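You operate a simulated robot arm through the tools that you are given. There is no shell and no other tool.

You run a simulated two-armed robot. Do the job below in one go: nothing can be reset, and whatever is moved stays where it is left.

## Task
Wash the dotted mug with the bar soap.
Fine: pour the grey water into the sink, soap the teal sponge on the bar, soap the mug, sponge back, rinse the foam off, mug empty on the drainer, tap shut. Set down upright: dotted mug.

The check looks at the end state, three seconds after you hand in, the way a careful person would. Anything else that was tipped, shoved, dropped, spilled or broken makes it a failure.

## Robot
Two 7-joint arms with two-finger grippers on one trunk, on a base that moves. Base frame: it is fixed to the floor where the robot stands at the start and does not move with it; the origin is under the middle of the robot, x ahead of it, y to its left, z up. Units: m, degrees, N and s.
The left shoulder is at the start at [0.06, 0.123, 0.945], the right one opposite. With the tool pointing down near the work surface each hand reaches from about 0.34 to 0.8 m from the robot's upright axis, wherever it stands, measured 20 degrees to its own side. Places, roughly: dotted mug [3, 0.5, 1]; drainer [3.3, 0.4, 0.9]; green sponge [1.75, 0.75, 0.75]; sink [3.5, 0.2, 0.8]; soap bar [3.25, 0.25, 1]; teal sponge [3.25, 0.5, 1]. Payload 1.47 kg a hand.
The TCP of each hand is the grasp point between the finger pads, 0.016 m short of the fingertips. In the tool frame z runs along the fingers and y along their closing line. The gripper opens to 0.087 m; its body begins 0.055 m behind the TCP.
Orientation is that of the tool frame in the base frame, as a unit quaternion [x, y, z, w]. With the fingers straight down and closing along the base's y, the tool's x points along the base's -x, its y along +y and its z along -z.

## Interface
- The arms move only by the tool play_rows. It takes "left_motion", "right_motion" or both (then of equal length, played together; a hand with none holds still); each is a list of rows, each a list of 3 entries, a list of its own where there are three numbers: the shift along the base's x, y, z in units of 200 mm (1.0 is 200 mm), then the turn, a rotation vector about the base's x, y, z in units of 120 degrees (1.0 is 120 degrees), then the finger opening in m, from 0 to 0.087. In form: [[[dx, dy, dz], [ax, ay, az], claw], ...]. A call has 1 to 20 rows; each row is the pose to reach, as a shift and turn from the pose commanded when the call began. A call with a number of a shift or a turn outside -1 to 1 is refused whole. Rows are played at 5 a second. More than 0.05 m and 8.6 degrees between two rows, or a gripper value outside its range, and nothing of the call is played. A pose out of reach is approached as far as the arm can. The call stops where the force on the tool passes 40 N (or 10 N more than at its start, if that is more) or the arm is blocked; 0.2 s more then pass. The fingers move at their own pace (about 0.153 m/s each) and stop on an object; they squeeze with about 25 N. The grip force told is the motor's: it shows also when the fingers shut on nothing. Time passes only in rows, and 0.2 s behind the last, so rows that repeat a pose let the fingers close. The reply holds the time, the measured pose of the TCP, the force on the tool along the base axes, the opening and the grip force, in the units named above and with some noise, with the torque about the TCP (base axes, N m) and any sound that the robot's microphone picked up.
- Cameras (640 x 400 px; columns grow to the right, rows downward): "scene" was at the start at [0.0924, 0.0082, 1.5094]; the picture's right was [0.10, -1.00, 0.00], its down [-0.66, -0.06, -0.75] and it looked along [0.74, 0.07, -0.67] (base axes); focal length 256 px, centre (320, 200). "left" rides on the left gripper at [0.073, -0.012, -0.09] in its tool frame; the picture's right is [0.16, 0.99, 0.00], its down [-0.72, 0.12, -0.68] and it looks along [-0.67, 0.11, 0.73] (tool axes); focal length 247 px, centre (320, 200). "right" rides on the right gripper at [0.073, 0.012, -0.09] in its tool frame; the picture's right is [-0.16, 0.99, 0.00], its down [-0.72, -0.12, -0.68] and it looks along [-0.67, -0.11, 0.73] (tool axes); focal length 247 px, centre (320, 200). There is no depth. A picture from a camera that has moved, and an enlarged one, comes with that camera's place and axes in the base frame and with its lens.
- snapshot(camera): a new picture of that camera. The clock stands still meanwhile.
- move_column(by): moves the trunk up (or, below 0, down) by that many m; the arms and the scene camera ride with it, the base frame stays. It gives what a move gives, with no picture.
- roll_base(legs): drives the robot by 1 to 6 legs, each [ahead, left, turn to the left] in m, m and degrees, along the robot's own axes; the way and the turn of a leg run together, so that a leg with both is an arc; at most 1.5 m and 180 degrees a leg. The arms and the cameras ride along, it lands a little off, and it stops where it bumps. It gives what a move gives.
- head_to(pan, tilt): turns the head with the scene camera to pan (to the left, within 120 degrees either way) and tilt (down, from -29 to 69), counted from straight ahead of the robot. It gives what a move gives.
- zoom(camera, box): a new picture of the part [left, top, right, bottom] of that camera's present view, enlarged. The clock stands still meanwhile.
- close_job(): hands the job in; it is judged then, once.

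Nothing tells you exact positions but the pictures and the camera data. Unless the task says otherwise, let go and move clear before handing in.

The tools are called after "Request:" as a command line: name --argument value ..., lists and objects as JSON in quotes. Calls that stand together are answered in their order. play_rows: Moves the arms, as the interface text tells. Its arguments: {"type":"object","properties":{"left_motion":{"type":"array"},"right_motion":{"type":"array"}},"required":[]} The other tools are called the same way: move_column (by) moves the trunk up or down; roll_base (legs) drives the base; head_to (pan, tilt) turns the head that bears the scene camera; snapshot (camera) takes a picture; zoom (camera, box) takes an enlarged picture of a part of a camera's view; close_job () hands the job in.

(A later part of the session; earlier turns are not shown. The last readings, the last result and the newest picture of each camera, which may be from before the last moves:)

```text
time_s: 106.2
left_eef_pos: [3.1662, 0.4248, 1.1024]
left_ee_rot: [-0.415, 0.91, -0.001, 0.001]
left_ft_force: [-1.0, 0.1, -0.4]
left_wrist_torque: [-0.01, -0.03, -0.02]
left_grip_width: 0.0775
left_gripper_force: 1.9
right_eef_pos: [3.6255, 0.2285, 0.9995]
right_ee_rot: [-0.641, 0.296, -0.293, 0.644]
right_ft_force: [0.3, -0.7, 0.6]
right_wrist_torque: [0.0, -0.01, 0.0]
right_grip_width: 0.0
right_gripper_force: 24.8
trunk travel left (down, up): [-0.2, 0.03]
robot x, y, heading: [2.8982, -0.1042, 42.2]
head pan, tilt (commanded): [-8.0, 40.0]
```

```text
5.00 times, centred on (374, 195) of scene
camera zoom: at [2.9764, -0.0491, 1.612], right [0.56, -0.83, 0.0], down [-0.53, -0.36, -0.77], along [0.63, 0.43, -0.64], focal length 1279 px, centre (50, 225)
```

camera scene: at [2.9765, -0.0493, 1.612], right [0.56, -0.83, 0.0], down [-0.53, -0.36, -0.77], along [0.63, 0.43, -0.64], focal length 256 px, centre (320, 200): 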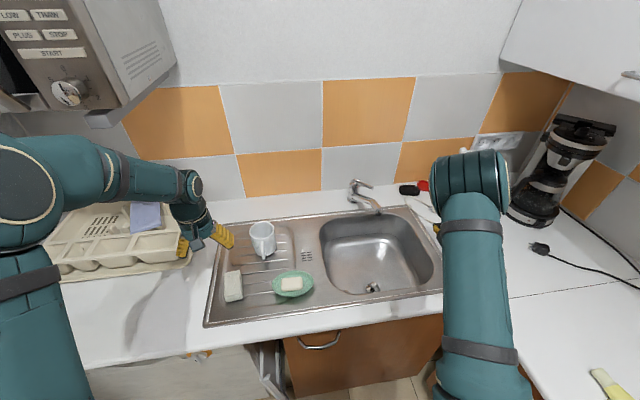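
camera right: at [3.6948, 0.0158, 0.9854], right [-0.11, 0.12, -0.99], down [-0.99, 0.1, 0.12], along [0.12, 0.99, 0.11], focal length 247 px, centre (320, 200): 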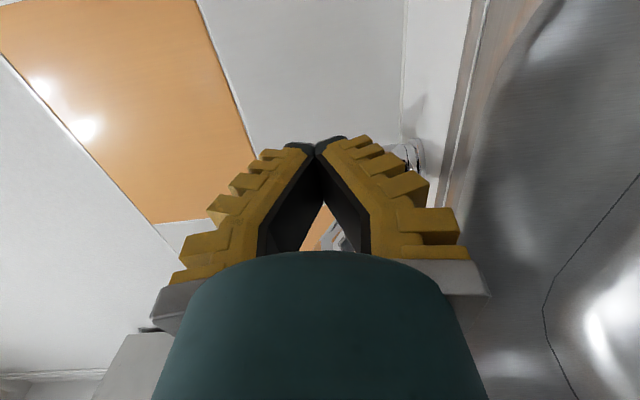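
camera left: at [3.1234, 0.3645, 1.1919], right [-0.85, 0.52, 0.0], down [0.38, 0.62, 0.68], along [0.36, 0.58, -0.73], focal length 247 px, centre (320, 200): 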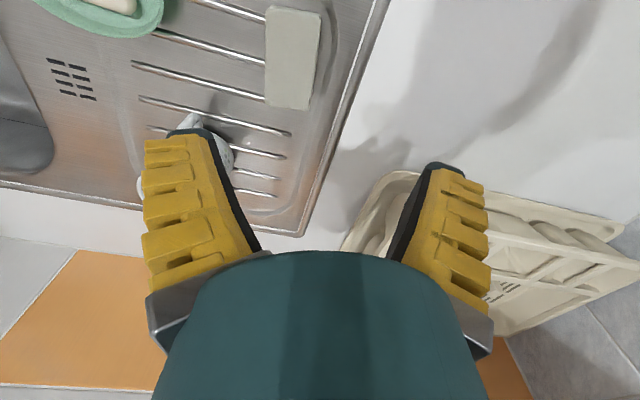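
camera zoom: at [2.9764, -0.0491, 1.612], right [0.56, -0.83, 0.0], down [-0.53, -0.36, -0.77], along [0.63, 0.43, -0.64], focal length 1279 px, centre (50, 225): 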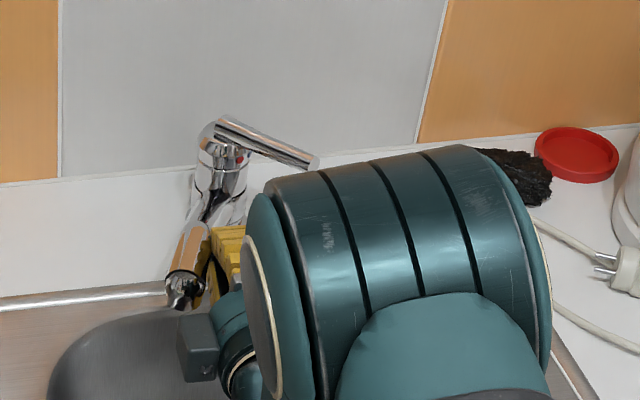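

The spout now points slightly left of front, outlet still well over the bowl (~a 0.756, l −0.20). Now moving right, opening the fingers vertically to bracket the lever tip.

Request:
play_rows --right_motion '[[[0.12, -0.083, 0.02], [0, 0, 0], 0.0], [[0.24, -0.166, 0.04], [0, 0, 0], 0.02], [[0.3595, -0.248, 0.0625], [0, 0, 0], 0.045], [[0.3595, -0.248, 0.0625], [0, 0, 0], 0.06], [[0.3595, -0.248, 0.0625], [0, 0, 0], 0.06]]'

Request:
snapshot --camera "right"

Request:
zoom --camera "scene" --box '[310, 155, 438, 235]'

```text
time_s: 107.4
left_eef_pos: [3.1656, 0.4245, 1.1021]
left_ee_rot: [-0.416, 0.909, 0.0, 0.0]
left_ft_force: [0.0, 0.1, 0.5]
left_wrist_torque: [-0.01, -0.01, 0.02]
left_grip_width: 0.0773
left_gripper_force: 2.0
right_eef_pos: [3.6984, 0.1776, 1.0099]
right_ee_rot: [-0.642, 0.295, -0.293, 0.644]
right_ft_force: [-0.2, 0.5, 0.3]
right_wrist_torque: [-0.04, 0.02, 0.01]
right_grip_width: 0.0645
right_gripper_force: 2.9
trunk travel left (down, up): [-0.2, 0.03]
robot x, y, heading: [2.9007, -0.1031, 42.2]
head pan, tilt (commanded): [-8.0, 40.0]
```

```text
taken
camera right: at [3.6777, 0.0651, 0.9971], right [-0.11, 0.12, -0.99], down [-0.99, 0.1, 0.12], along [0.12, 0.99, 0.11], focal length 247 px, centre (320, 200)
```

right: 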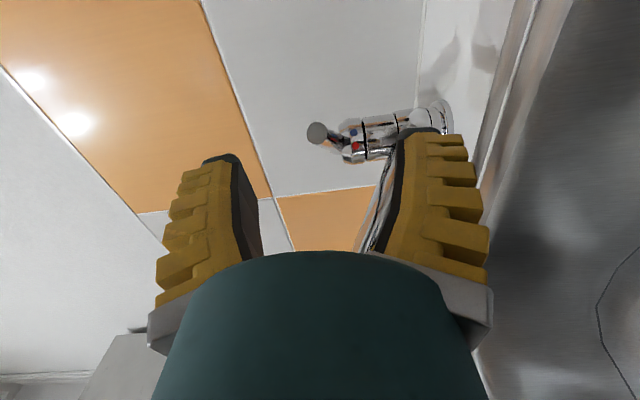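

```text
5.00 times, centred on (374, 195) of scene
camera zoom: at [2.9769, -0.0497, 1.612], right [0.56, -0.83, 0.0], down [-0.53, -0.36, -0.77], along [0.63, 0.43, -0.64], focal length 1279 px, centre (50, 225)
```

zoom: 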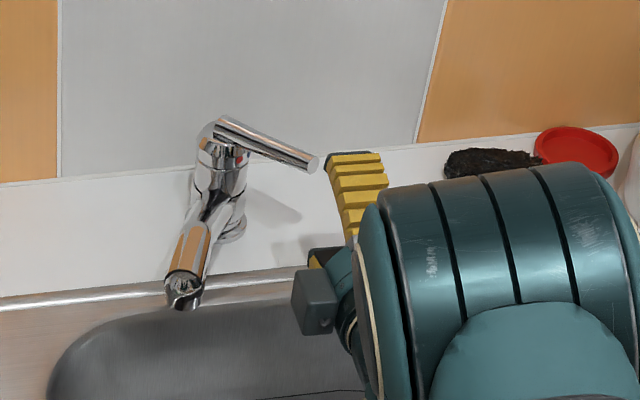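

The lever tip is seen at (3.743, 0.226, 1.0115), right at my TCP height. Advancing to bracket it.

Request:
play_rows --right_motion '[[[0.08, 0.1, 0.005], [0, 0, 0], 0.06], [[0.16, 0.2, 0.005], [0, 0, 0], 0.06], [[0.233, 0.292, 0.005], [0, 0, 0], 0.06], [[0.233, 0.292, 0.005], [0, 0, 0], 0.06]]'

Request:
snapshot --camera "right"

Request:
zoom --camera "scene" --box '[310, 155, 438, 235]'

```text
time_s: 108.4
left_eef_pos: [3.1653, 0.4244, 1.1022]
left_ee_rot: [-0.416, 0.909, 0.0, -0.001]
left_ft_force: [-0.1, 0.1, 0.2]
left_wrist_torque: [0.01, -0.02, 0.0]
left_grip_width: 0.0778
left_gripper_force: 1.7
right_eef_pos: [3.7448, 0.2381, 1.0109]
right_ee_rot: [-0.641, 0.296, -0.293, 0.644]
right_ft_force: [-0.1, 1.3, -0.5]
right_wrist_torque: [0.01, -0.01, -0.01]
right_grip_width: 0.0647
right_gripper_force: 4.1
trunk travel left (down, up): [-0.2, 0.03]
robot x, y, heading: [2.9018, -0.1072, 42.0]
head pan, tilt (commanded): [-8.0, 40.0]
```

```text
taken
camera right: at [3.7239, 0.1251, 0.9986], right [-0.11, 0.12, -0.99], down [-0.99, 0.11, 0.12], along [0.12, 0.99, 0.11], focal length 247 px, centre (320, 200)
```

right: 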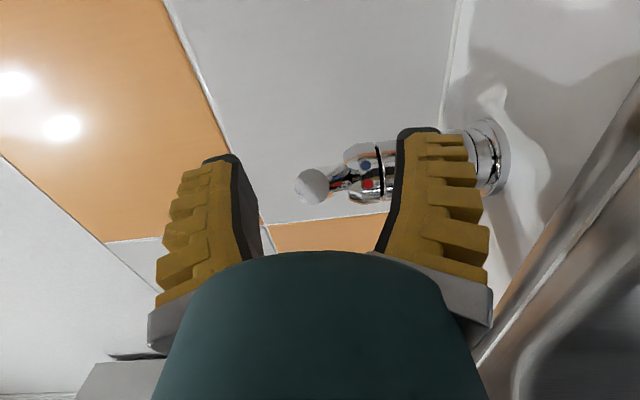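

```text
5.00 times, centred on (374, 195) of scene
camera zoom: at [2.9764, -0.0498, 1.6121], right [0.56, -0.83, 0.0], down [-0.53, -0.36, -0.77], along [0.63, 0.43, -0.64], focal length 1279 px, centre (50, 225)
```

zoom: 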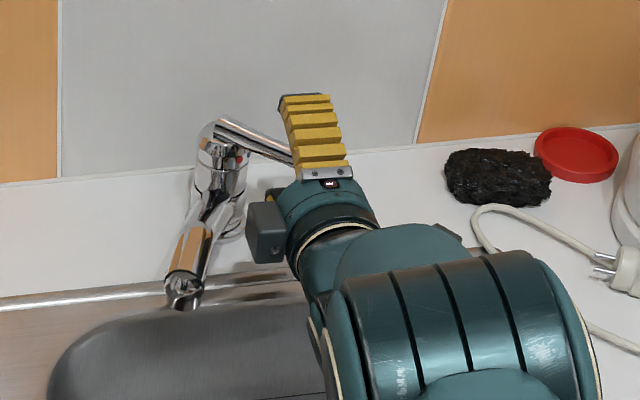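

The lever tip is bracketed. I'll narrow the gap to ~30 mm and lift gently.

Request:
play_rows --right_motion '[[[0, 0, 0], [0, 0, 0], 0.04], [[0, 0, 0], [0, 0, 0], 0.025], [[0, 0, 0.03], [0, 0, 0], 0.025], [[0, 0, 0.06], [0, 0, 0], 0.025], [[0, 0, 0.09], [0, 0, 0], 0.025], [[0, 0, 0.12], [0, 0, 0], 0.025], [[0, 0, 0.15], [0, 0, 0], 0.025]]'

Request:
snapshot --camera "right"

Request:
zoom --camera "scene" --box '[310, 155, 438, 235]'

```text
time_s: 110.0
left_eef_pos: [3.1646, 0.4248, 1.1011]
left_ee_rot: [-0.415, 0.91, 0.0, 0.001]
left_ft_force: [-0.6, -0.3, 0.0]
left_wrist_torque: [0.03, 0.0, 0.01]
left_grip_width: 0.0778
left_gripper_force: 1.8
right_eef_pos: [3.7447, 0.2376, 1.0411]
right_ee_rot: [-0.641, 0.296, -0.294, 0.644]
right_ft_force: [-0.7, 0.1, -1.3]
right_wrist_torque: [0.05, 0.04, -0.01]
right_grip_width: 0.0315
right_gripper_force: 5.1
trunk travel left (down, up): [-0.2, 0.03]
robot x, y, heading: [2.8993, -0.1031, 42.0]
head pan, tilt (commanded): [-8.0, 40.0]
```

```text
taken
camera right: at [3.7237, 0.1247, 1.0283], right [-0.1, 0.12, -0.99], down [-0.99, 0.1, 0.12], along [0.12, 0.99, 0.11], focal length 247 px, centre (320, 200)
```

right: 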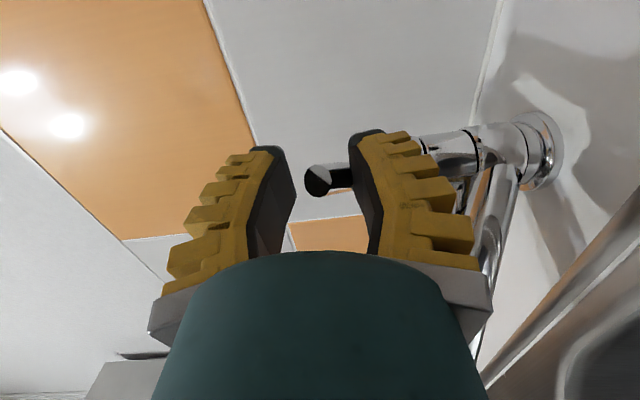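

```text
5.00 times, centred on (374, 195) of scene
camera zoom: at [2.9767, -0.0495, 1.612], right [0.56, -0.83, 0.0], down [-0.53, -0.36, -0.77], along [0.63, 0.43, -0.64], focal length 1279 px, centre (50, 225)
```

zoom: 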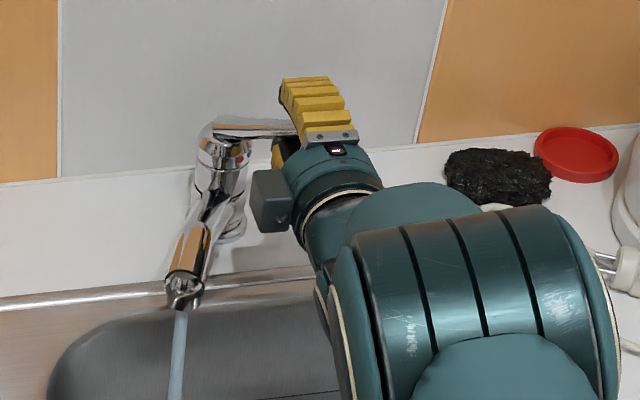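

Water is running from the spout straight into the bowl. I'll open the fingers and back off from the lever.

Request:
play_rows --right_motion '[[[0, 0, 0], [0, 0, 0], 0.045], [[0, 0, 0], [0, 0, 0], 0.06], [[0, 0, 0], [0, 0, 0], 0.06], [[-0.126, -0.109, 0], [0, 0, 0], 0.06], [[-0.252, -0.218, 0], [0, 0, 0], 0.06], [[-0.378, -0.3265, 0], [0, 0, 0], 0.06]]'

Request:
zoom --camera "scene" --box '[310, 155, 438, 235]'

Request:
snapshot --camera "scene"

```text
time_s: 111.4
left_eef_pos: [3.1642, 0.4242, 1.1031]
left_ee_rot: [-0.415, 0.91, 0.001, 0.0]
left_ft_force: [-0.4, -0.5, 0.4]
left_wrist_torque: [-0.03, 0.01, 0.0]
left_grip_width: 0.0775
left_gripper_force: 1.7
right_eef_pos: [3.668, 0.1722, 1.0407]
right_ee_rot: [-0.642, 0.295, -0.295, 0.644]
right_ft_force: [0.3, 0.1, -0.2]
right_wrist_torque: [-0.02, 0.04, -0.01]
right_grip_width: 0.0647
right_gripper_force: 3.8
trunk travel left (down, up): [-0.2, 0.03]
robot x, y, heading: [2.8953, -0.1028, 42.2]
head pan, tilt (commanded): [-8.0, 40.0]
```

```text
5.00 times, centred on (374, 195) of scene
camera zoom: at [2.976, -0.05, 1.6121], right [0.56, -0.83, 0.0], down [-0.53, -0.36, -0.77], along [0.63, 0.43, -0.64], focal length 1279 px, centre (50, 225)
```

zoom: 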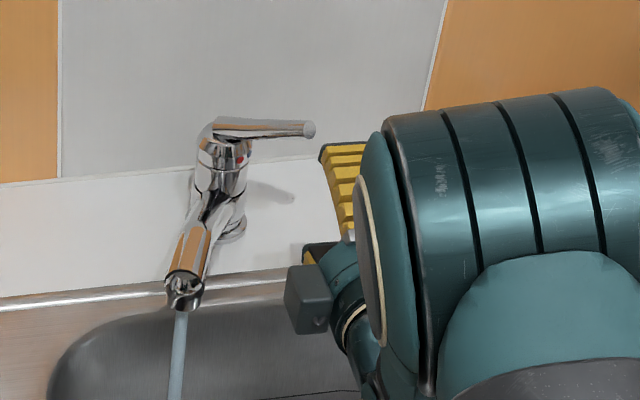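

```text
taken
camera scene: at [2.976, -0.05, 1.6121], right [0.56, -0.83, 0.0], down [-0.53, -0.36, -0.77], along [0.63, 0.43, -0.64], focal length 256 px, centre (320, 200)
```

scene: 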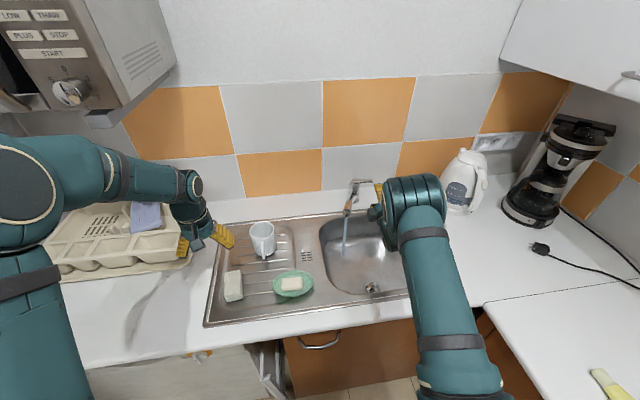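

The lever stays up and the stream lands in the bowl. Now I retreat the right hand, roll it back and (next) point it down, so that it can fetch the mug; the left hand moves out of the way.

Request:
play_rows --right_motion '[[[-0.0394, -0.0807, 0.033], [0, 0, 0], 0.06], [[-0.0788, -0.1614, 0.067], [0.0, 0.0, 0], 0.06], [[-0.118, -0.242, 0.1], [0.0515, 0.0445, 0], 0.06], [[-0.1575, -0.323, 0.133], [0.103, 0.089, 0], 0.06], [[-0.197, -0.403, 0.167], [0.1546, 0.1336, 0], 0.06], [[-0.236, -0.484, 0.2], [0.206, 0.178, 0], 0.06], [[-0.276, -0.565, 0.233], [0.258, 0.223, 0], 0.06], [[-0.315, -0.645, 0.267], [0.309, 0.267, 0], 0.06], [[-0.354, -0.726, 0.3], [0.361, 0.312, 0], 0.06], [[-0.394, -0.807, 0.333], [0.412, 0.356, 0], 0.06], [[-0.433, -0.887, 0.367], [0.464, 0.401, 0], 0.06], [[-0.4725, -0.968, 0.4], [0.5155, 0.4455, 0], 0.06], [[-0.4725, -0.968, 0.4], [0.567, 0.49, 0], 0.06]]' --left_motion '[[[-0.04, 0.0, 0.02], [0, 0, 0], 0.075], [[-0.08, 0.0, 0.04], [0, 0, 0], 0.075], [[-0.12, 0.0, 0.06], [0, 0, 0], 0.075], [[-0.16, 0.0, 0.08], [0, 0, 0], 0.075], [[-0.2, 0.0, 0.1], [0, 0, 0], 0.075], [[-0.24, 0.0, 0.12], [0, 0, 0], 0.075], [[-0.28, 0.0, 0.14], [0, 0, 0], 0.075], [[-0.32, 0.0, 0.16], [0, 0, 0], 0.075], [[-0.36, 0.0, 0.18], [0, 0, 0], 0.075], [[-0.4, 0.0, 0.2], [0, 0, 0], 0.075], [[-0.44, 0.0, 0.2], [0, 0, 0], 0.075], [[-0.48, 0.0, 0.2], [0, 0, 0], 0.075], [[-0.52, 0.0, 0.2], [0, 0, 0], 0.075]]'

Request:
snapshot --camera "scene"

Request:
zoom --camera "scene" --box '[290, 165, 450, 305]'

```text
time_s: 114.2
left_eef_pos: [3.0607, 0.4255, 1.1425]
left_ee_rot: [-0.415, 0.91, 0.0, 0.001]
left_ft_force: [-0.4, -0.7, -0.1]
left_wrist_torque: [-0.02, -0.01, 0.0]
left_grip_width: 0.0777
left_gripper_force: 2.1
right_eef_pos: [3.5746, -0.0208, 1.1213]
right_ee_rot: [-0.245, 0.664, 0.248, 0.661]
right_ft_force: [0.4, -0.1, 0.5]
right_wrist_torque: [-0.02, 0.03, 0.01]
right_grip_width: 0.0647
right_gripper_force: 2.7
trunk travel left (down, up): [-0.2, 0.03]
robot x, y, heading: [2.9024, -0.1033, 42.2]
head pan, tilt (commanded): [-8.0, 40.0]
```

```text
taken
camera scene: at [2.9767, -0.0493, 1.612], right [0.56, -0.83, 0.0], down [-0.53, -0.36, -0.77], along [0.63, 0.43, -0.64], focal length 256 px, centre (320, 200)
```

scene: 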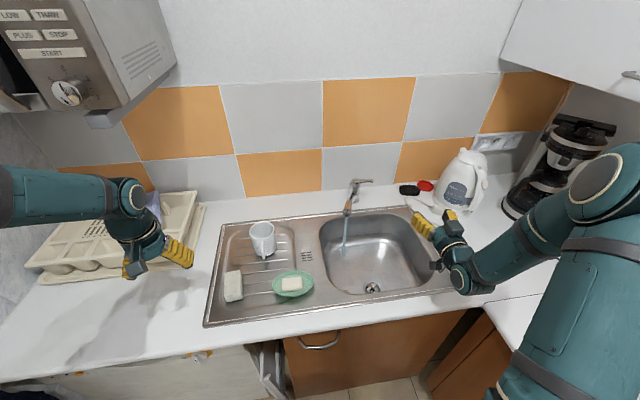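

```text
2.86 times, centred on (370, 235) of scene
camera zoom: at [2.9767, -0.0493, 1.612], right [0.56, -0.83, 0.0], down [-0.53, -0.36, -0.77], along [0.63, 0.43, -0.64], focal length 731 px, centre (177, 100)
```

zoom: 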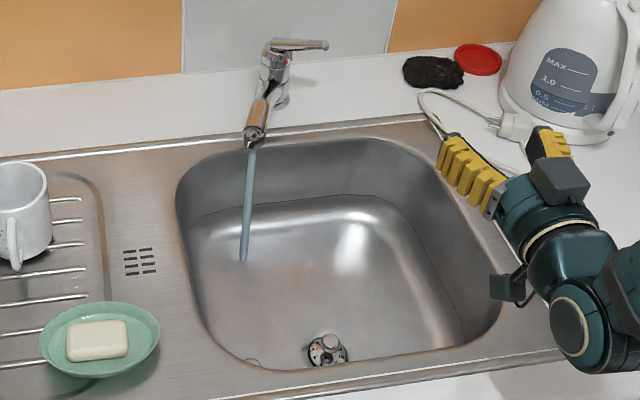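

The view is good: the stream (about x 3.583, y 0.245) falls freely into the bowl and drains. Now I pitch the right hand to point down.

Request:
play_rows --right_motion '[[[0, 0, 0], [-0.0408, 0.0473, 0], 0.06], [[0, 0, 0], [-0.0817, 0.0945, 0], 0.06], [[0, 0, 0], [-0.1225, 0.1418, 0], 0.06], [[0, 0, 0], [-0.1633, 0.189, 0], 0.06], [[0, 0, 0], [-0.2042, 0.236, 0], 0.06], [[0, 0, 0], [-0.245, 0.2835, 0], 0.06], [[0, 0, 0], [-0.286, 0.331, 0], 0.06], [[0, 0, 0], [-0.3267, 0.378, 0], 0.06], [[0, 0, 0], [-0.3675, 0.425, 0], 0.06], [[0, 0, 0], [-0.408, 0.4725, 0], 0.06], [[0, 0, 0], [-0.449, 0.52, 0], 0.06], [[0, 0, 0], [-0.49, 0.567, 0], 0.06]]'

Request:
zoom --camera "scene" --box '[230, 185, 358, 265]'

Request:
snapshot --camera "left"

```text
time_s: 116.8
left_eef_pos: [3.0613, 0.426, 1.1423]
left_ee_rot: [-0.415, 0.91, 0.0, 0.0]
left_ft_force: [-0.3, 0.1, -0.8]
left_wrist_torque: [-0.02, -0.04, -0.01]
left_grip_width: 0.0777
left_gripper_force: 2.0
right_eef_pos: [3.5751, -0.0203, 1.1208]
right_ee_rot: [-0.348, 0.938, -0.002, -0.001]
right_ft_force: [1.2, 0.6, -0.1]
right_wrist_torque: [0.02, -0.01, -0.02]
right_grip_width: 0.0646
right_gripper_force: 2.9
trunk travel left (down, up): [-0.2, 0.03]
robot x, y, heading: [2.8965, -0.1041, 42.2]
head pan, tilt (commanded): [-8.0, 40.0]
```

```text
5.00 times, centred on (294, 225) of scene
camera zoom: at [2.9773, -0.0488, 1.6119], right [0.56, -0.83, 0.0], down [-0.53, -0.36, -0.77], along [0.63, 0.43, -0.64], focal length 1279 px, centre (450, 75)
```

zoom: 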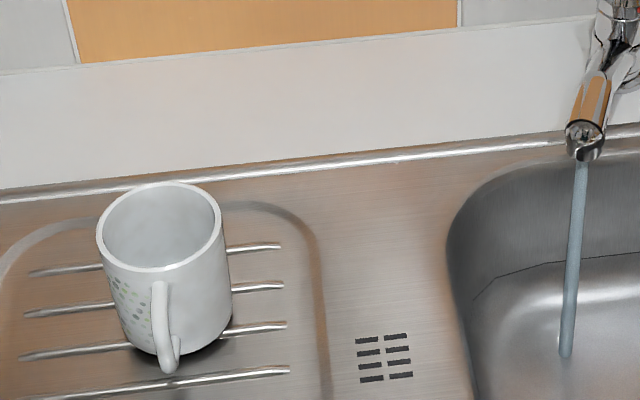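

```text
taken
camera left: at [3.0221, 0.3645, 1.2315], right [-0.85, 0.53, 0.0], down [0.39, 0.62, 0.68], along [0.36, 0.58, -0.73], focal length 247 px, centre (320, 200)
```

left: 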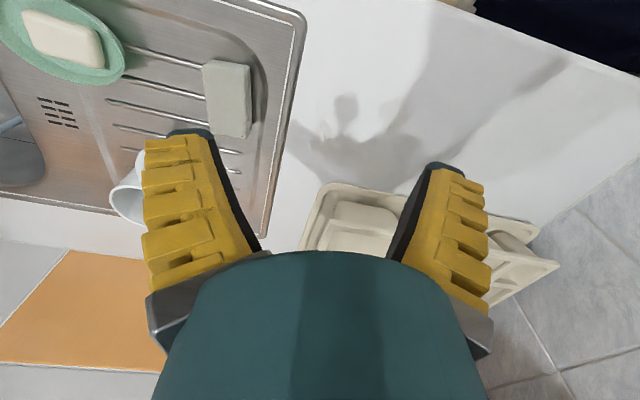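

Mug rim centre confirmed at (3.347, 0.432). Moving the right hand across (in front of the spout, above everything).

Request:
play_rows --right_motion '[[[-0.125, 0.197, -0.02], [0, 0, 0], 0.05], [[-0.25, 0.3945, -0.04], [0, 0, 0], 0.04], [[-0.3746, 0.592, -0.06], [0, 0, 0], 0.04], [[-0.4994, 0.789, -0.08], [0, 0, 0], 0.04], [[-0.6243, 0.9863, -0.1], [0, 0, 0], 0.04]]'

Request:
play_rows --right_motion '[[[-0.1, 0.2, -0.05], [0.0309, 0.028, 0], 0.04], [[-0.2, 0.4, -0.1], [0.0617, 0.056, 0], 0.04], [[-0.3, 0.6, -0.15], [0.0926, 0.084, 0], 0.04], [[-0.35, 0.75, -0.2], [0.0926, 0.084, 0], 0.04]]'

Request:
snapshot --camera "right"

Request:
snapshot --camera "scene"

```text
time_s: 118.0
left_eef_pos: [3.0596, 0.4258, 1.1416]
left_ee_rot: [-0.416, 0.909, 0.0, 0.0]
left_ft_force: [-0.4, -1.2, 0.4]
left_wrist_torque: [-0.05, -0.06, 0.0]
left_grip_width: 0.0777
left_gripper_force: 1.7
right_eef_pos: [3.4477, 0.1776, 1.0985]
right_ee_rot: [-0.347, 0.938, -0.002, -0.001]
right_ft_force: [-0.7, -0.4, -0.6]
right_wrist_torque: [0.02, -0.06, 0.04]
right_grip_width: 0.0456
right_gripper_force: 4.2
trunk travel left (down, up): [-0.2, 0.03]
robot x, y, heading: [2.9013, -0.1036, 42.0]
head pan, tilt (commanded): [-8.0, 40.0]
```

```text
time_s: 119.0
left_eef_pos: [3.0612, 0.4264, 1.1412]
left_ee_rot: [-0.415, 0.91, 0.0, 0.0]
left_ft_force: [-0.4, -0.3, 0.3]
left_wrist_torque: [0.0, -0.02, 0.0]
left_grip_width: 0.0774
left_gripper_force: 1.7
right_eef_pos: [3.3781, 0.328, 1.0604]
right_ee_rot: [-0.344, 0.93, 0.12, -0.049]
right_ft_force: [-0.7, 1.4, -0.3]
right_wrist_torque: [0.01, -0.03, -0.02]
right_grip_width: 0.0456
right_gripper_force: 3.6
trunk travel left (down, up): [-0.2, 0.03]
robot x, y, heading: [2.8981, -0.1047, 42.2]
head pan, tilt (commanded): [-8.0, 40.0]
```

```text
taken
camera right: at [3.3314, 0.2723, 1.1508], right [-0.5, 0.83, 0.25], down [0.74, 0.26, 0.62], along [0.45, 0.5, -0.74], focal length 247 px, centre (320, 200)
```

right: 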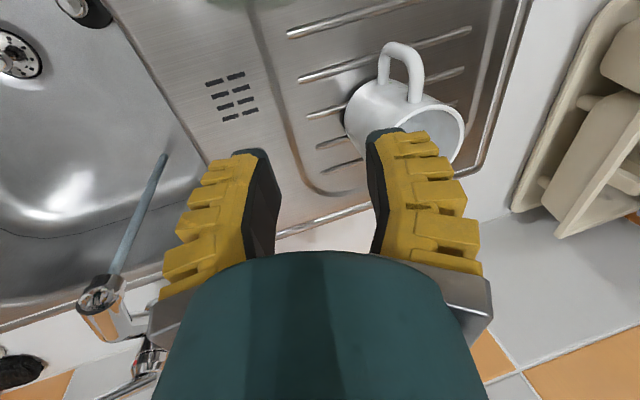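

```text
taken
camera scene: at [2.9763, -0.0483, 1.612], right [0.56, -0.83, 0.0], down [-0.53, -0.36, -0.77], along [0.63, 0.43, -0.64], focal length 256 px, centre (320, 200)
```

scene: 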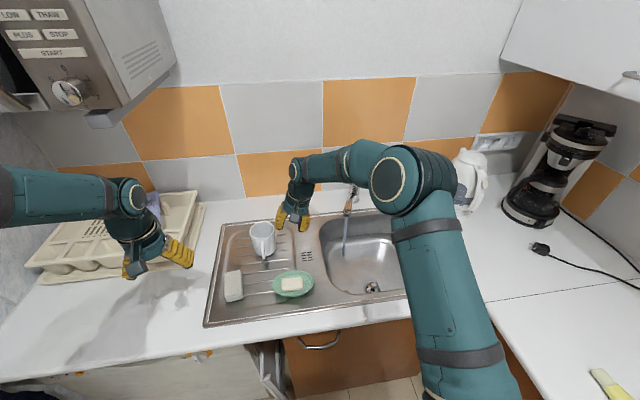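

Request:
play_rows --right_motion '[[[-0.071, 0.166, -0.03], [0, 0, 0], 0.04], [[-0.142, 0.331, -0.06], [0, 0, 0], 0.04], [[-0.213, 0.497, -0.09], [0, 0, 0], 0.04], [[-0.284, 0.6625, -0.12], [0, 0, 0], 0.04], [[-0.284, 0.6625, -0.12], [0, 0, 0], 0.04]]'

Request:
snapshot --camera "right"

Request:
zoom --camera "scene" --box '[200, 185, 328, 265]'

```text
time_s: 120.2
left_eef_pos: [3.0607, 0.4258, 1.1429]
left_ee_rot: [-0.415, 0.91, 0.0, 0.001]
left_ft_force: [-0.6, -1.1, 0.3]
left_wrist_torque: [-0.01, -0.01, -0.01]
left_grip_width: 0.0774
left_gripper_force: 2.0
right_eef_pos: [3.3221, 0.4588, 1.0374]
right_ee_rot: [-0.344, 0.93, 0.12, -0.049]
right_ft_force: [0.2, -0.8, -0.7]
right_wrist_torque: [0.01, 0.0, 0.0]
right_grip_width: 0.0459
right_gripper_force: 3.6
trunk travel left (down, up): [-0.2, 0.03]
robot x, y, heading: [2.8996, -0.1046, 41.8]
head pan, tilt (commanded): [-8.0, 40.0]
```

```text
taken
camera right: at [3.2744, 0.403, 1.128], right [-0.5, 0.83, 0.25], down [0.74, 0.26, 0.62], along [0.45, 0.5, -0.74], focal length 247 px, centre (320, 200)
```

right: 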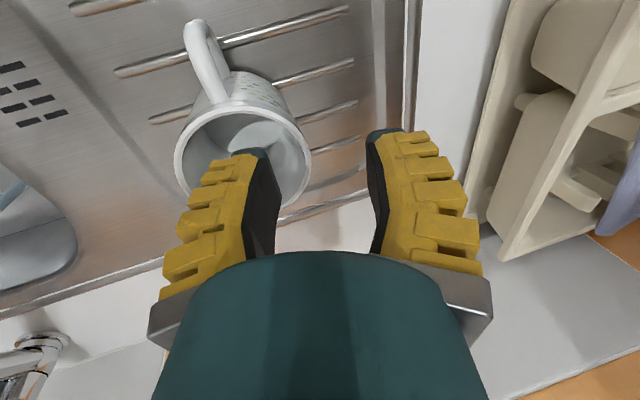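

```text
5.00 times, centred on (264, 225) of scene
camera zoom: at [2.977, -0.0505, 1.6121], right [0.56, -0.83, 0.0], down [-0.53, -0.36, -0.77], along [0.63, 0.43, -0.64], focal length 1279 px, centre (600, 75)
```

zoom: 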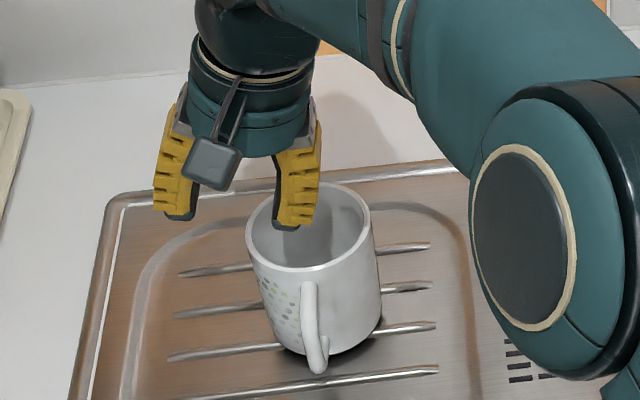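

Reach is fine: the right finger is inside, the left finger outside the left wall. Descending and closing.

Request:
play_rows --right_motion '[[[0, 0, -0.12], [0, 0, 0], 0.04], [[0, 0, -0.24], [0, 0, 0], 0.04], [[0, 0, -0.335], [0, 0, 0], 0.04]]'

Request:
snapshot --camera "right"

```text
time_s: 121.0
left_eef_pos: [3.0607, 0.425, 1.1426]
left_ee_rot: [-0.416, 0.909, 0.0, 0.0]
left_ft_force: [0.0, -0.8, 1.0]
left_wrist_torque: [0.0, -0.01, 0.01]
left_grip_width: 0.0776
left_gripper_force: 1.3
right_eef_pos: [3.323, 0.4584, 0.9726]
right_ee_rot: [-0.344, 0.93, 0.12, -0.05]
right_ft_force: [-0.2, 0.3, 0.1]
right_wrist_torque: [0.02, 0.06, -0.01]
right_grip_width: 0.0458
right_gripper_force: 4.0
trunk travel left (down, up): [-0.2, 0.03]
robot x, y, heading: [2.9012, -0.106, 42.2]
head pan, tilt (commanded): [-8.0, 40.0]
```

```text
taken
camera right: at [3.2758, 0.4028, 1.0608], right [-0.5, 0.83, 0.25], down [0.74, 0.26, 0.62], along [0.45, 0.5, -0.74], focal length 247 px, centre (320, 200)
```

right: 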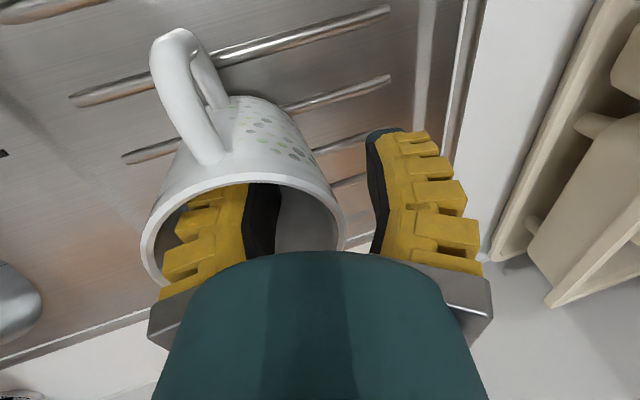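

Request:
play_rows --right_motion '[[[0, 0, 0], [0, 0, 0], 0.02], [[0, 0, 0], [0, 0, 0], 0.0], [[0, 0, 0], [0, 0, 0], 0.0], [[0, 0, 0], [0, 0, 0], 0.0], [[0, 0, 0], [0, 0, 0], 0.0]]'

Request:
snapshot --camera "right"

Request:
zoom --camera "scene" --box '[200, 185, 328, 265]'

```text
time_s: 122.2
left_eef_pos: [3.0606, 0.425, 1.1419]
left_ee_rot: [-0.415, 0.91, 0.0, 0.0]
left_ft_force: [0.3, 0.1, 0.2]
left_wrist_torque: [0.02, 0.01, 0.01]
left_grip_width: 0.0774
left_gripper_force: 1.8
right_eef_pos: [3.322, 0.4581, 0.9726]
right_ee_rot: [-0.344, 0.93, 0.122, -0.048]
right_ft_force: [-1.5, 0.1, 4.8]
right_wrist_torque: [-0.22, 0.14, -0.05]
right_grip_width: 0.006
right_gripper_force: 25.4
trunk travel left (down, up): [-0.2, 0.03]
robot x, y, heading: [2.8984, -0.1045, 42.0]
head pan, tilt (commanded): [-8.0, 40.0]
```

```text
taken
camera right: at [3.2753, 0.4026, 1.0618], right [-0.5, 0.83, 0.25], down [0.74, 0.26, 0.62], along [0.45, 0.5, -0.74], focal length 247 px, centre (320, 200)
```

right: 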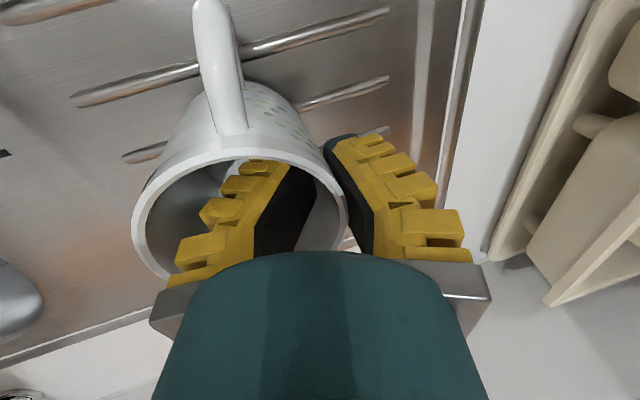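

```text
5.00 times, centred on (264, 225) of scene
camera zoom: at [2.9763, -0.0498, 1.6121], right [0.56, -0.83, 0.0], down [-0.53, -0.36, -0.77], along [0.63, 0.43, -0.64], focal length 1279 px, centre (600, 75)
```

zoom: 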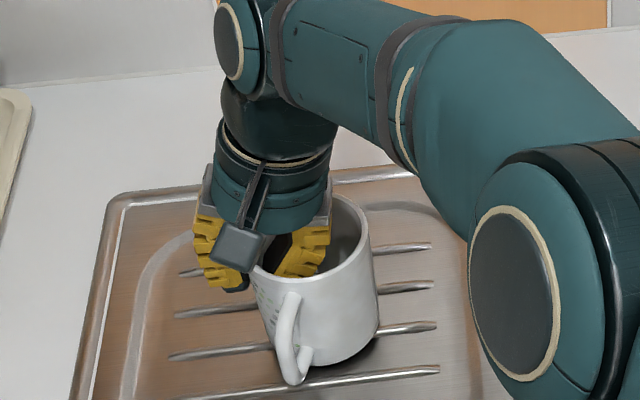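

Gripped (6 mm, 25 N). Lifting gently.

Request:
play_rows --right_motion '[[[0, 0, 0.05], [0, 0, 0], 0.0], [[0, 0, 0.12], [0, 0, 0], 0.0], [[0, 0, 0.22], [0, 0, 0], 0.0], [[0.02, -0.05, 0.35], [0, 0, 0], 0.0], [[0.05, -0.12, 0.45], [0, 0, 0], 0.0], [[0.05, -0.12, 0.45], [0, 0, 0], 0.0]]'

Request:
snapshot --camera "right"

Request:
zoom --camera "scene" --box '[200, 165, 328, 245]'

```text
time_s: 123.6
left_eef_pos: [3.0595, 0.4273, 1.142]
left_ee_rot: [-0.415, 0.91, -0.001, 0.0]
left_ft_force: [0.3, -0.2, 0.3]
left_wrist_torque: [-0.01, 0.0, 0.01]
left_grip_width: 0.0774
left_gripper_force: 1.4
right_eef_pos: [3.3325, 0.435, 1.0588]
right_ee_rot: [-0.345, 0.93, 0.12, -0.049]
right_ft_force: [0.8, 0.6, -2.7]
right_wrist_torque: [0.02, 0.05, 0.01]
right_grip_width: 0.0059
right_gripper_force: 25.0
trunk travel left (down, up): [-0.2, 0.03]
robot x, y, heading: [2.9013, -0.1045, 42.2]
head pan, tilt (commanded): [-8.0, 40.0]
```

```text
taken
camera right: at [3.285, 0.3793, 1.1487], right [-0.5, 0.83, 0.25], down [0.74, 0.26, 0.62], along [0.45, 0.5, -0.74], focal length 247 px, centre (320, 200)
```

right: 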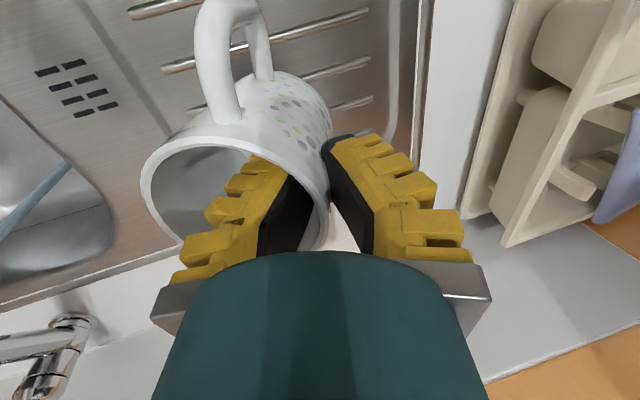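

```text
5.00 times, centred on (264, 205) of scene
camera zoom: at [2.9769, -0.0487, 1.612], right [0.56, -0.83, 0.0], down [-0.53, -0.36, -0.77], along [0.63, 0.43, -0.64], focal length 1279 px, centre (600, 175)
```

zoom: 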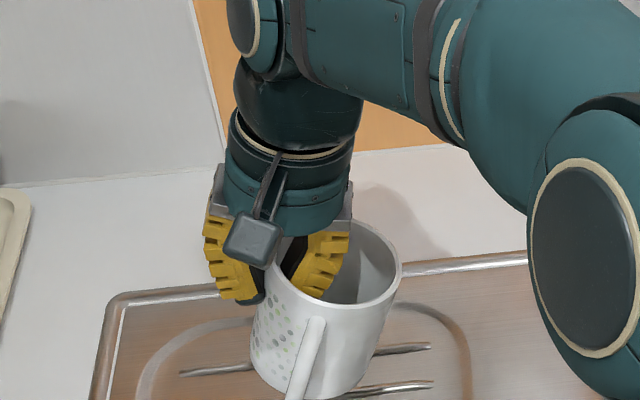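

Mug is up, drooping slightly to the right. Carrying it back and right, in front of the spout, over the bowl.

Request:
play_rows --right_motion '[[[0.05, -0.15, 0.0], [0, 0, 0], 0.0], [[0.12, -0.31, 0.0], [0, 0, 0], 0.0], [[0.2, -0.47, 0.0], [0, 0, 0], 0.0], [[0.32, -0.64, 0.0], [0, 0, 0], 0.0], [[0.447, -0.804, 0.0], [0, 0, 0], 0.0]]'

Request:
play_rows --right_motion '[[[0.09, -0.16, 0.0], [0, 0, 0], 0.0], [[0.18, -0.32, 0.0], [0, 0, 0], 0.0], [[0.27, -0.48, 0.0], [0, 0, 0], 0.0], [[0.36, -0.64, 0.0], [0, 0, 0], 0.0], [[0.447, -0.804, 0.0], [0, 0, 0], 0.0]]'

Request:
snapshot --camera "scene"

Request:
snapshot --camera "right"

```text
time_s: 124.8
left_eef_pos: [3.062, 0.4232, 1.1406]
left_ee_rot: [-0.416, 0.91, 0.001, 0.0]
left_ft_force: [-0.1, -0.6, -0.5]
left_wrist_torque: [0.0, 0.03, -0.02]
left_grip_width: 0.0775
left_gripper_force: 1.1
right_eef_pos: [3.4224, 0.2736, 1.059]
right_ee_rot: [-0.344, 0.93, 0.12, -0.049]
right_ft_force: [0.2, 0.0, -3.1]
right_wrist_torque: [0.02, 0.07, -0.03]
right_grip_width: 0.006
right_gripper_force: 24.6
trunk travel left (down, up): [-0.2, 0.03]
robot x, y, heading: [2.8998, -0.1074, 42.5]
head pan, tilt (commanded): [-8.0, 40.0]
```

```text
time_s: 126.0
left_eef_pos: [3.061, 0.4249, 1.1422]
left_ee_rot: [-0.416, 0.91, 0.001, -0.001]
left_ft_force: [-0.7, 0.2, 0.7]
left_wrist_torque: [0.04, -0.01, 0.0]
left_grip_width: 0.0776
left_gripper_force: 2.0
right_eef_pos: [3.5146, 0.1116, 1.0599]
right_ee_rot: [-0.344, 0.93, 0.121, -0.05]
right_ft_force: [-0.4, -0.4, -3.2]
right_wrist_torque: [0.05, 0.1, 0.03]
right_grip_width: 0.006
right_gripper_force: 25.0
trunk travel left (down, up): [-0.2, 0.03]
robot x, y, heading: [2.8994, -0.1055, 42.1]
head pan, tilt (commanded): [-8.0, 40.0]
```

```text
taken
camera scene: at [2.9775, -0.0505, 1.612], right [0.56, -0.83, 0.0], down [-0.53, -0.36, -0.77], along [0.63, 0.43, -0.64], focal length 256 px, centre (320, 200)
```

scene: 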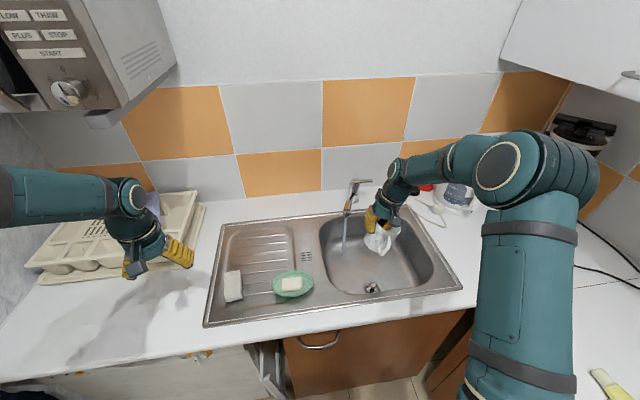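

```text
taken
camera right: at [3.4659, 0.0562, 1.1492], right [-0.5, 0.83, 0.25], down [0.74, 0.26, 0.62], along [0.45, 0.5, -0.74], focal length 247 px, centre (320, 200)
```

right: 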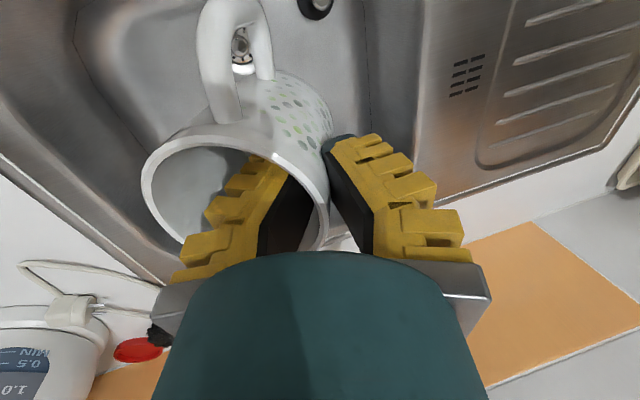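

Tilting the mug: hand pointing left, opening to the right (over the bowl), 50° more.

Request:
play_rows --right_motion '[[[0, 0, 0], [0.0441, 0.04, 0], 0.0], [[0, 0, 0], [0.0882, 0.08, 0], 0.0], [[0, 0, 0], [0.1323, 0.12, 0], 0.0], [[0, 0, 0], [0.1764, 0.16, 0], 0.0], [[0, 0, 0], [0.2205, 0.2, 0], 0.0], [[0, 0, 0], [0.2646, 0.24, 0], 0.0], [[0, 0, 0], [0.3087, 0.28, 0], 0.0], [[0, 0, 0], [0.3087, 0.28, 0], 0.0]]'

Request:
snapshot --camera "scene"

Request:
snapshot --camera "right"

Request:
zoom --camera "scene" --box '[300, 165, 460, 265]'

```text
time_s: 127.8
left_eef_pos: [3.0606, 0.4258, 1.1425]
left_ee_rot: [-0.416, 0.909, 0.0, 0.0]
left_ft_force: [-0.4, 0.3, 0.0]
left_wrist_torque: [0.01, 0.0, 0.0]
left_grip_width: 0.0774
left_gripper_force: 2.2
right_eef_pos: [3.5104, 0.1129, 1.0614]
right_ee_rot: [-0.294, 0.791, 0.498, -0.201]
right_ft_force: [0.0, 0.0, -2.2]
right_wrist_torque: [-0.06, -0.05, 0.04]
right_grip_width: 0.006
right_gripper_force: 24.7
trunk travel left (down, up): [-0.2, 0.03]
robot x, y, heading: [2.8997, -0.1038, 42.1]
head pan, tilt (commanded): [-8.0, 40.0]
```

```text
taken
camera scene: at [2.9765, -0.0492, 1.612], right [0.56, -0.83, 0.0], down [-0.53, -0.36, -0.77], along [0.63, 0.43, -0.64], focal length 256 px, centre (320, 200)
```

scene: 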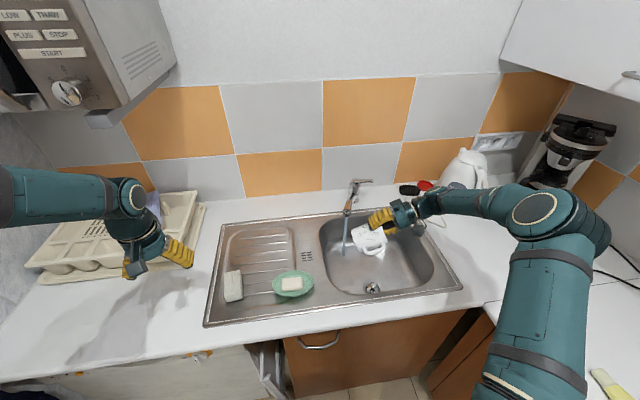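

```text
taken
camera right: at [3.5084, 0.0088, 1.1099], right [-0.14, 0.43, 0.89], down [0.99, -0.01, 0.16], along [0.08, 0.9, -0.42], focal length 247 px, centre (320, 200)
```

right: 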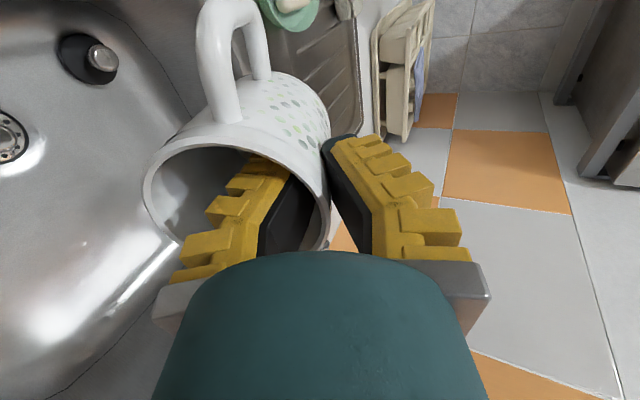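

```text
4.00 times, centred on (380, 215) of scene
camera zoom: at [2.9765, -0.0492, 1.612], right [0.56, -0.83, 0.0], down [-0.53, -0.36, -0.77], along [0.63, 0.43, -0.64], focal length 1023 px, centre (80, 140)
```

zoom: 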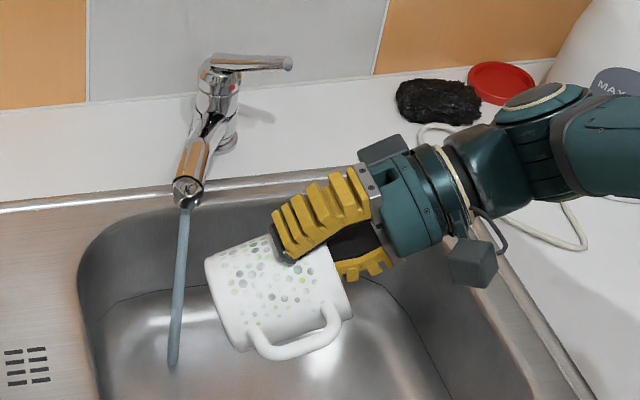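

Very good pose: mug on its side right of the stream. I'll lower to below nozzle height and yaw 20° to keep the hand away from the lever, still in front of the stream.

Request:
play_rows --right_motion '[[[0, 0, -0.18], [0, 0, -0.0556], 0.0], [[0, 0, -0.36], [0, 0, -0.111], 0.0], [[0, 0, -0.5], [0, 0, -0.1667], 0.0], [[0, 0, -0.59], [0, 0, -0.1667], 0.0]]'

Request:
zoom --camera "scene" --box '[300, 165, 460, 265]'

Request:
snapshot --camera "right"

```text
time_s: 128.8
left_eef_pos: [3.0605, 0.4247, 1.1413]
left_ee_rot: [-0.415, 0.91, 0.0, 0.0]
left_ft_force: [0.1, -0.5, 0.0]
left_wrist_torque: [0.01, -0.01, 0.03]
left_grip_width: 0.0776
left_gripper_force: 1.7
right_eef_pos: [3.5116, 0.1121, 0.9413]
right_ee_rot: [-0.15, 0.83, 0.526, -0.111]
right_ft_force: [0.2, -0.1, -3.1]
right_wrist_torque: [-0.03, -0.03, 0.01]
right_grip_width: 0.0059
right_gripper_force: 25.0
trunk travel left (down, up): [-0.2, 0.03]
robot x, y, heading: [2.9026, -0.1011, 41.9]
head pan, tilt (commanded): [-8.0, 40.0]
```

```text
4.00 times, centred on (380, 215) of scene
camera zoom: at [2.9774, -0.049, 1.612], right [0.56, -0.83, 0.0], down [-0.53, -0.36, -0.77], along [0.63, 0.43, -0.64], focal length 1023 px, centre (80, 140)
```

zoom: 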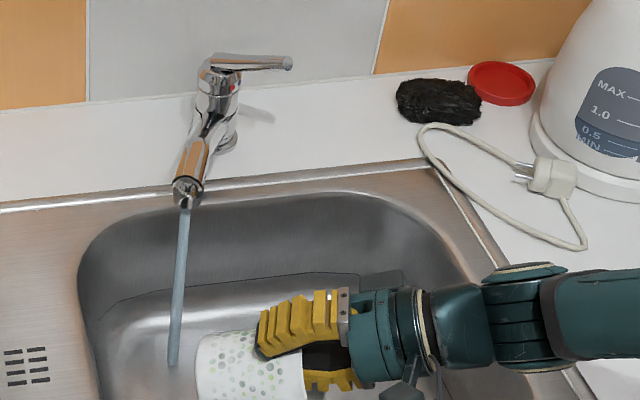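

```text
taken
camera right: at [3.4734, 0.0159, 0.9912], right [0.01, 0.46, 0.89], down [0.92, -0.35, 0.16], along [0.39, 0.82, -0.43], focal length 247 px, centre (320, 200)
```

right: 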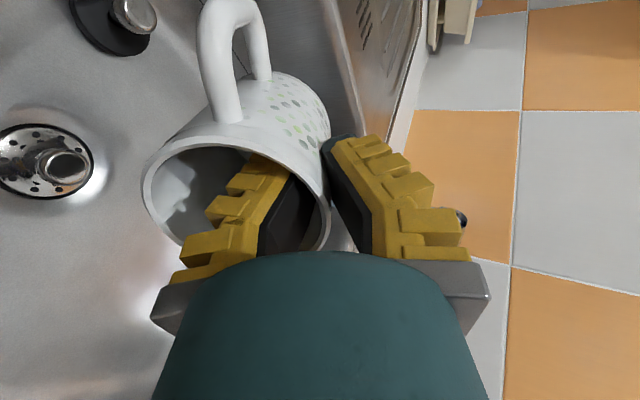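

Now moving forward so the stream strikes the mug's upper wall.

Request:
play_rows --right_motion '[[[0.091, 0.11, 0], [0, 0, 0], 0.0], [[0.1825, 0.22, 0], [0, 0, 0], 0.0], [[0.274, 0.33, 0], [0, 0, 0], 0.0], [[0.365, 0.439, 0], [0, 0, 0], 0.0], [[0.365, 0.439, 0], [0, 0, 0], 0.0]]'

Request:
zoom --camera "scene" --box '[300, 165, 460, 265]'

Request:
snapshot --camera "right"

```text
time_s: 130.0
left_eef_pos: [3.0597, 0.4241, 1.1418]
left_ee_rot: [-0.415, 0.91, 0.0, 0.0]
left_ft_force: [0.5, -0.1, -0.3]
left_wrist_torque: [0.04, 0.04, -0.01]
left_grip_width: 0.0776
left_gripper_force: 1.6
right_eef_pos: [3.5854, 0.1997, 0.943]
right_ee_rot: [-0.15, 0.83, 0.525, -0.112]
right_ft_force: [-0.7, 0.2, -2.9]
right_wrist_torque: [-0.01, 0.02, 0.0]
right_grip_width: 0.006
right_gripper_force: 25.0
trunk travel left (down, up): [-0.2, 0.03]
robot x, y, heading: [2.9001, -0.1068, 42.3]
head pan, tilt (commanded): [-8.0, 40.0]
```

```text
4.00 times, centred on (380, 215) of scene
camera zoom: at [2.9768, -0.0501, 1.6121], right [0.56, -0.83, 0.0], down [-0.53, -0.36, -0.77], along [0.63, 0.43, -0.64], focal length 1023 px, centre (80, 140)
```

zoom: 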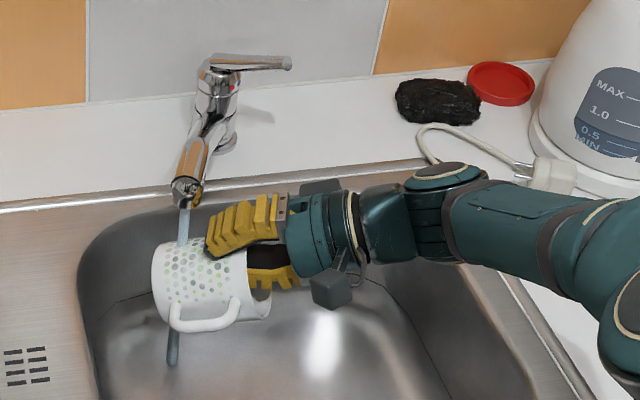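

```text
taken
camera right: at [3.5472, 0.1027, 0.992], right [0.01, 0.46, 0.89], down [0.92, -0.35, 0.16], along [0.39, 0.82, -0.42], focal length 247 px, centre (320, 200)
```

right: 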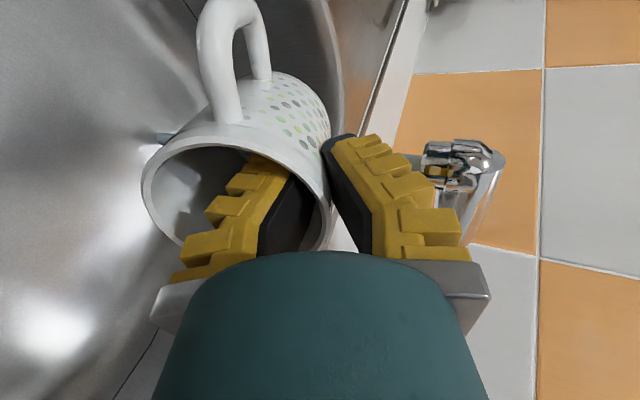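

The stream meets the mug. Waiting a couple of seconds and comparing the foam.

Request:
play_rows --right_motion '[[[0, 0, 0], [0, 0, 0], 0.0], [[0, 0, 0], [0, 0, 0], 0.0], [[0, 0, 0], [0, 0, 0], 0.0], [[0, 0, 0], [0, 0, 0], 0.0], [[0, 0, 0], [0, 0, 0], 0.0], [[0, 0, 0], [0, 0, 0], 0.0], [[0, 0, 0], [0, 0, 0], 0.0], [[0, 0, 0], [0, 0, 0], 0.0]]'

Request:
zoom --camera "scene" --box '[320, 205, 400, 255]'

Request:
zoom --camera "right" --box '[120, 0, 360, 150]'

```text
time_s: 131.8
left_eef_pos: [3.0597, 0.4249, 1.1408]
left_ee_rot: [-0.416, 0.91, 0.0, 0.0]
left_ft_force: [0.7, -0.1, 0.2]
left_wrist_torque: [-0.02, -0.01, -0.01]
left_grip_width: 0.0776
left_gripper_force: 1.3
right_eef_pos: [3.5869, 0.2002, 0.9433]
right_ee_rot: [-0.151, 0.83, 0.525, -0.111]
right_ft_force: [-0.5, -0.1, -2.9]
right_wrist_torque: [-0.04, -0.02, -0.02]
right_grip_width: 0.0059
right_gripper_force: 24.3
trunk travel left (down, up): [-0.2, 0.03]
robot x, y, heading: [2.9006, -0.1016, 42.4]
head pan, tilt (commanded): [-8.0, 40.0]
```

```text
8.00 times, centred on (360, 230) of scene
camera zoom: at [2.977, -0.0493, 1.612], right [0.56, -0.83, 0.0], down [-0.53, -0.36, -0.77], along [0.63, 0.43, -0.64], focal length 2046 px, centre (0, -40)
```

zoom: 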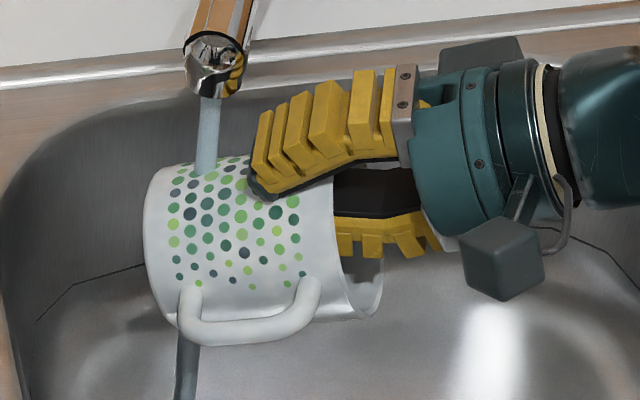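

```text
2.67 times, centred on (240, 75) of right
camera zoom: at [3.5472, 0.1031, 0.9919], right [0.01, 0.46, 0.89], down [0.92, -0.35, 0.16], along [0.39, 0.82, -0.42], focal length 659 px, centre (533, 533)
```

zoom: 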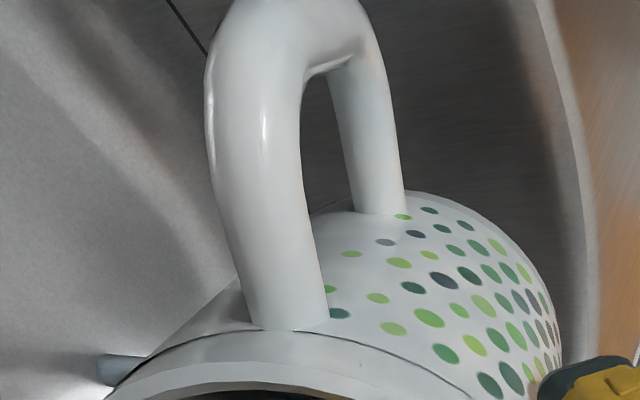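

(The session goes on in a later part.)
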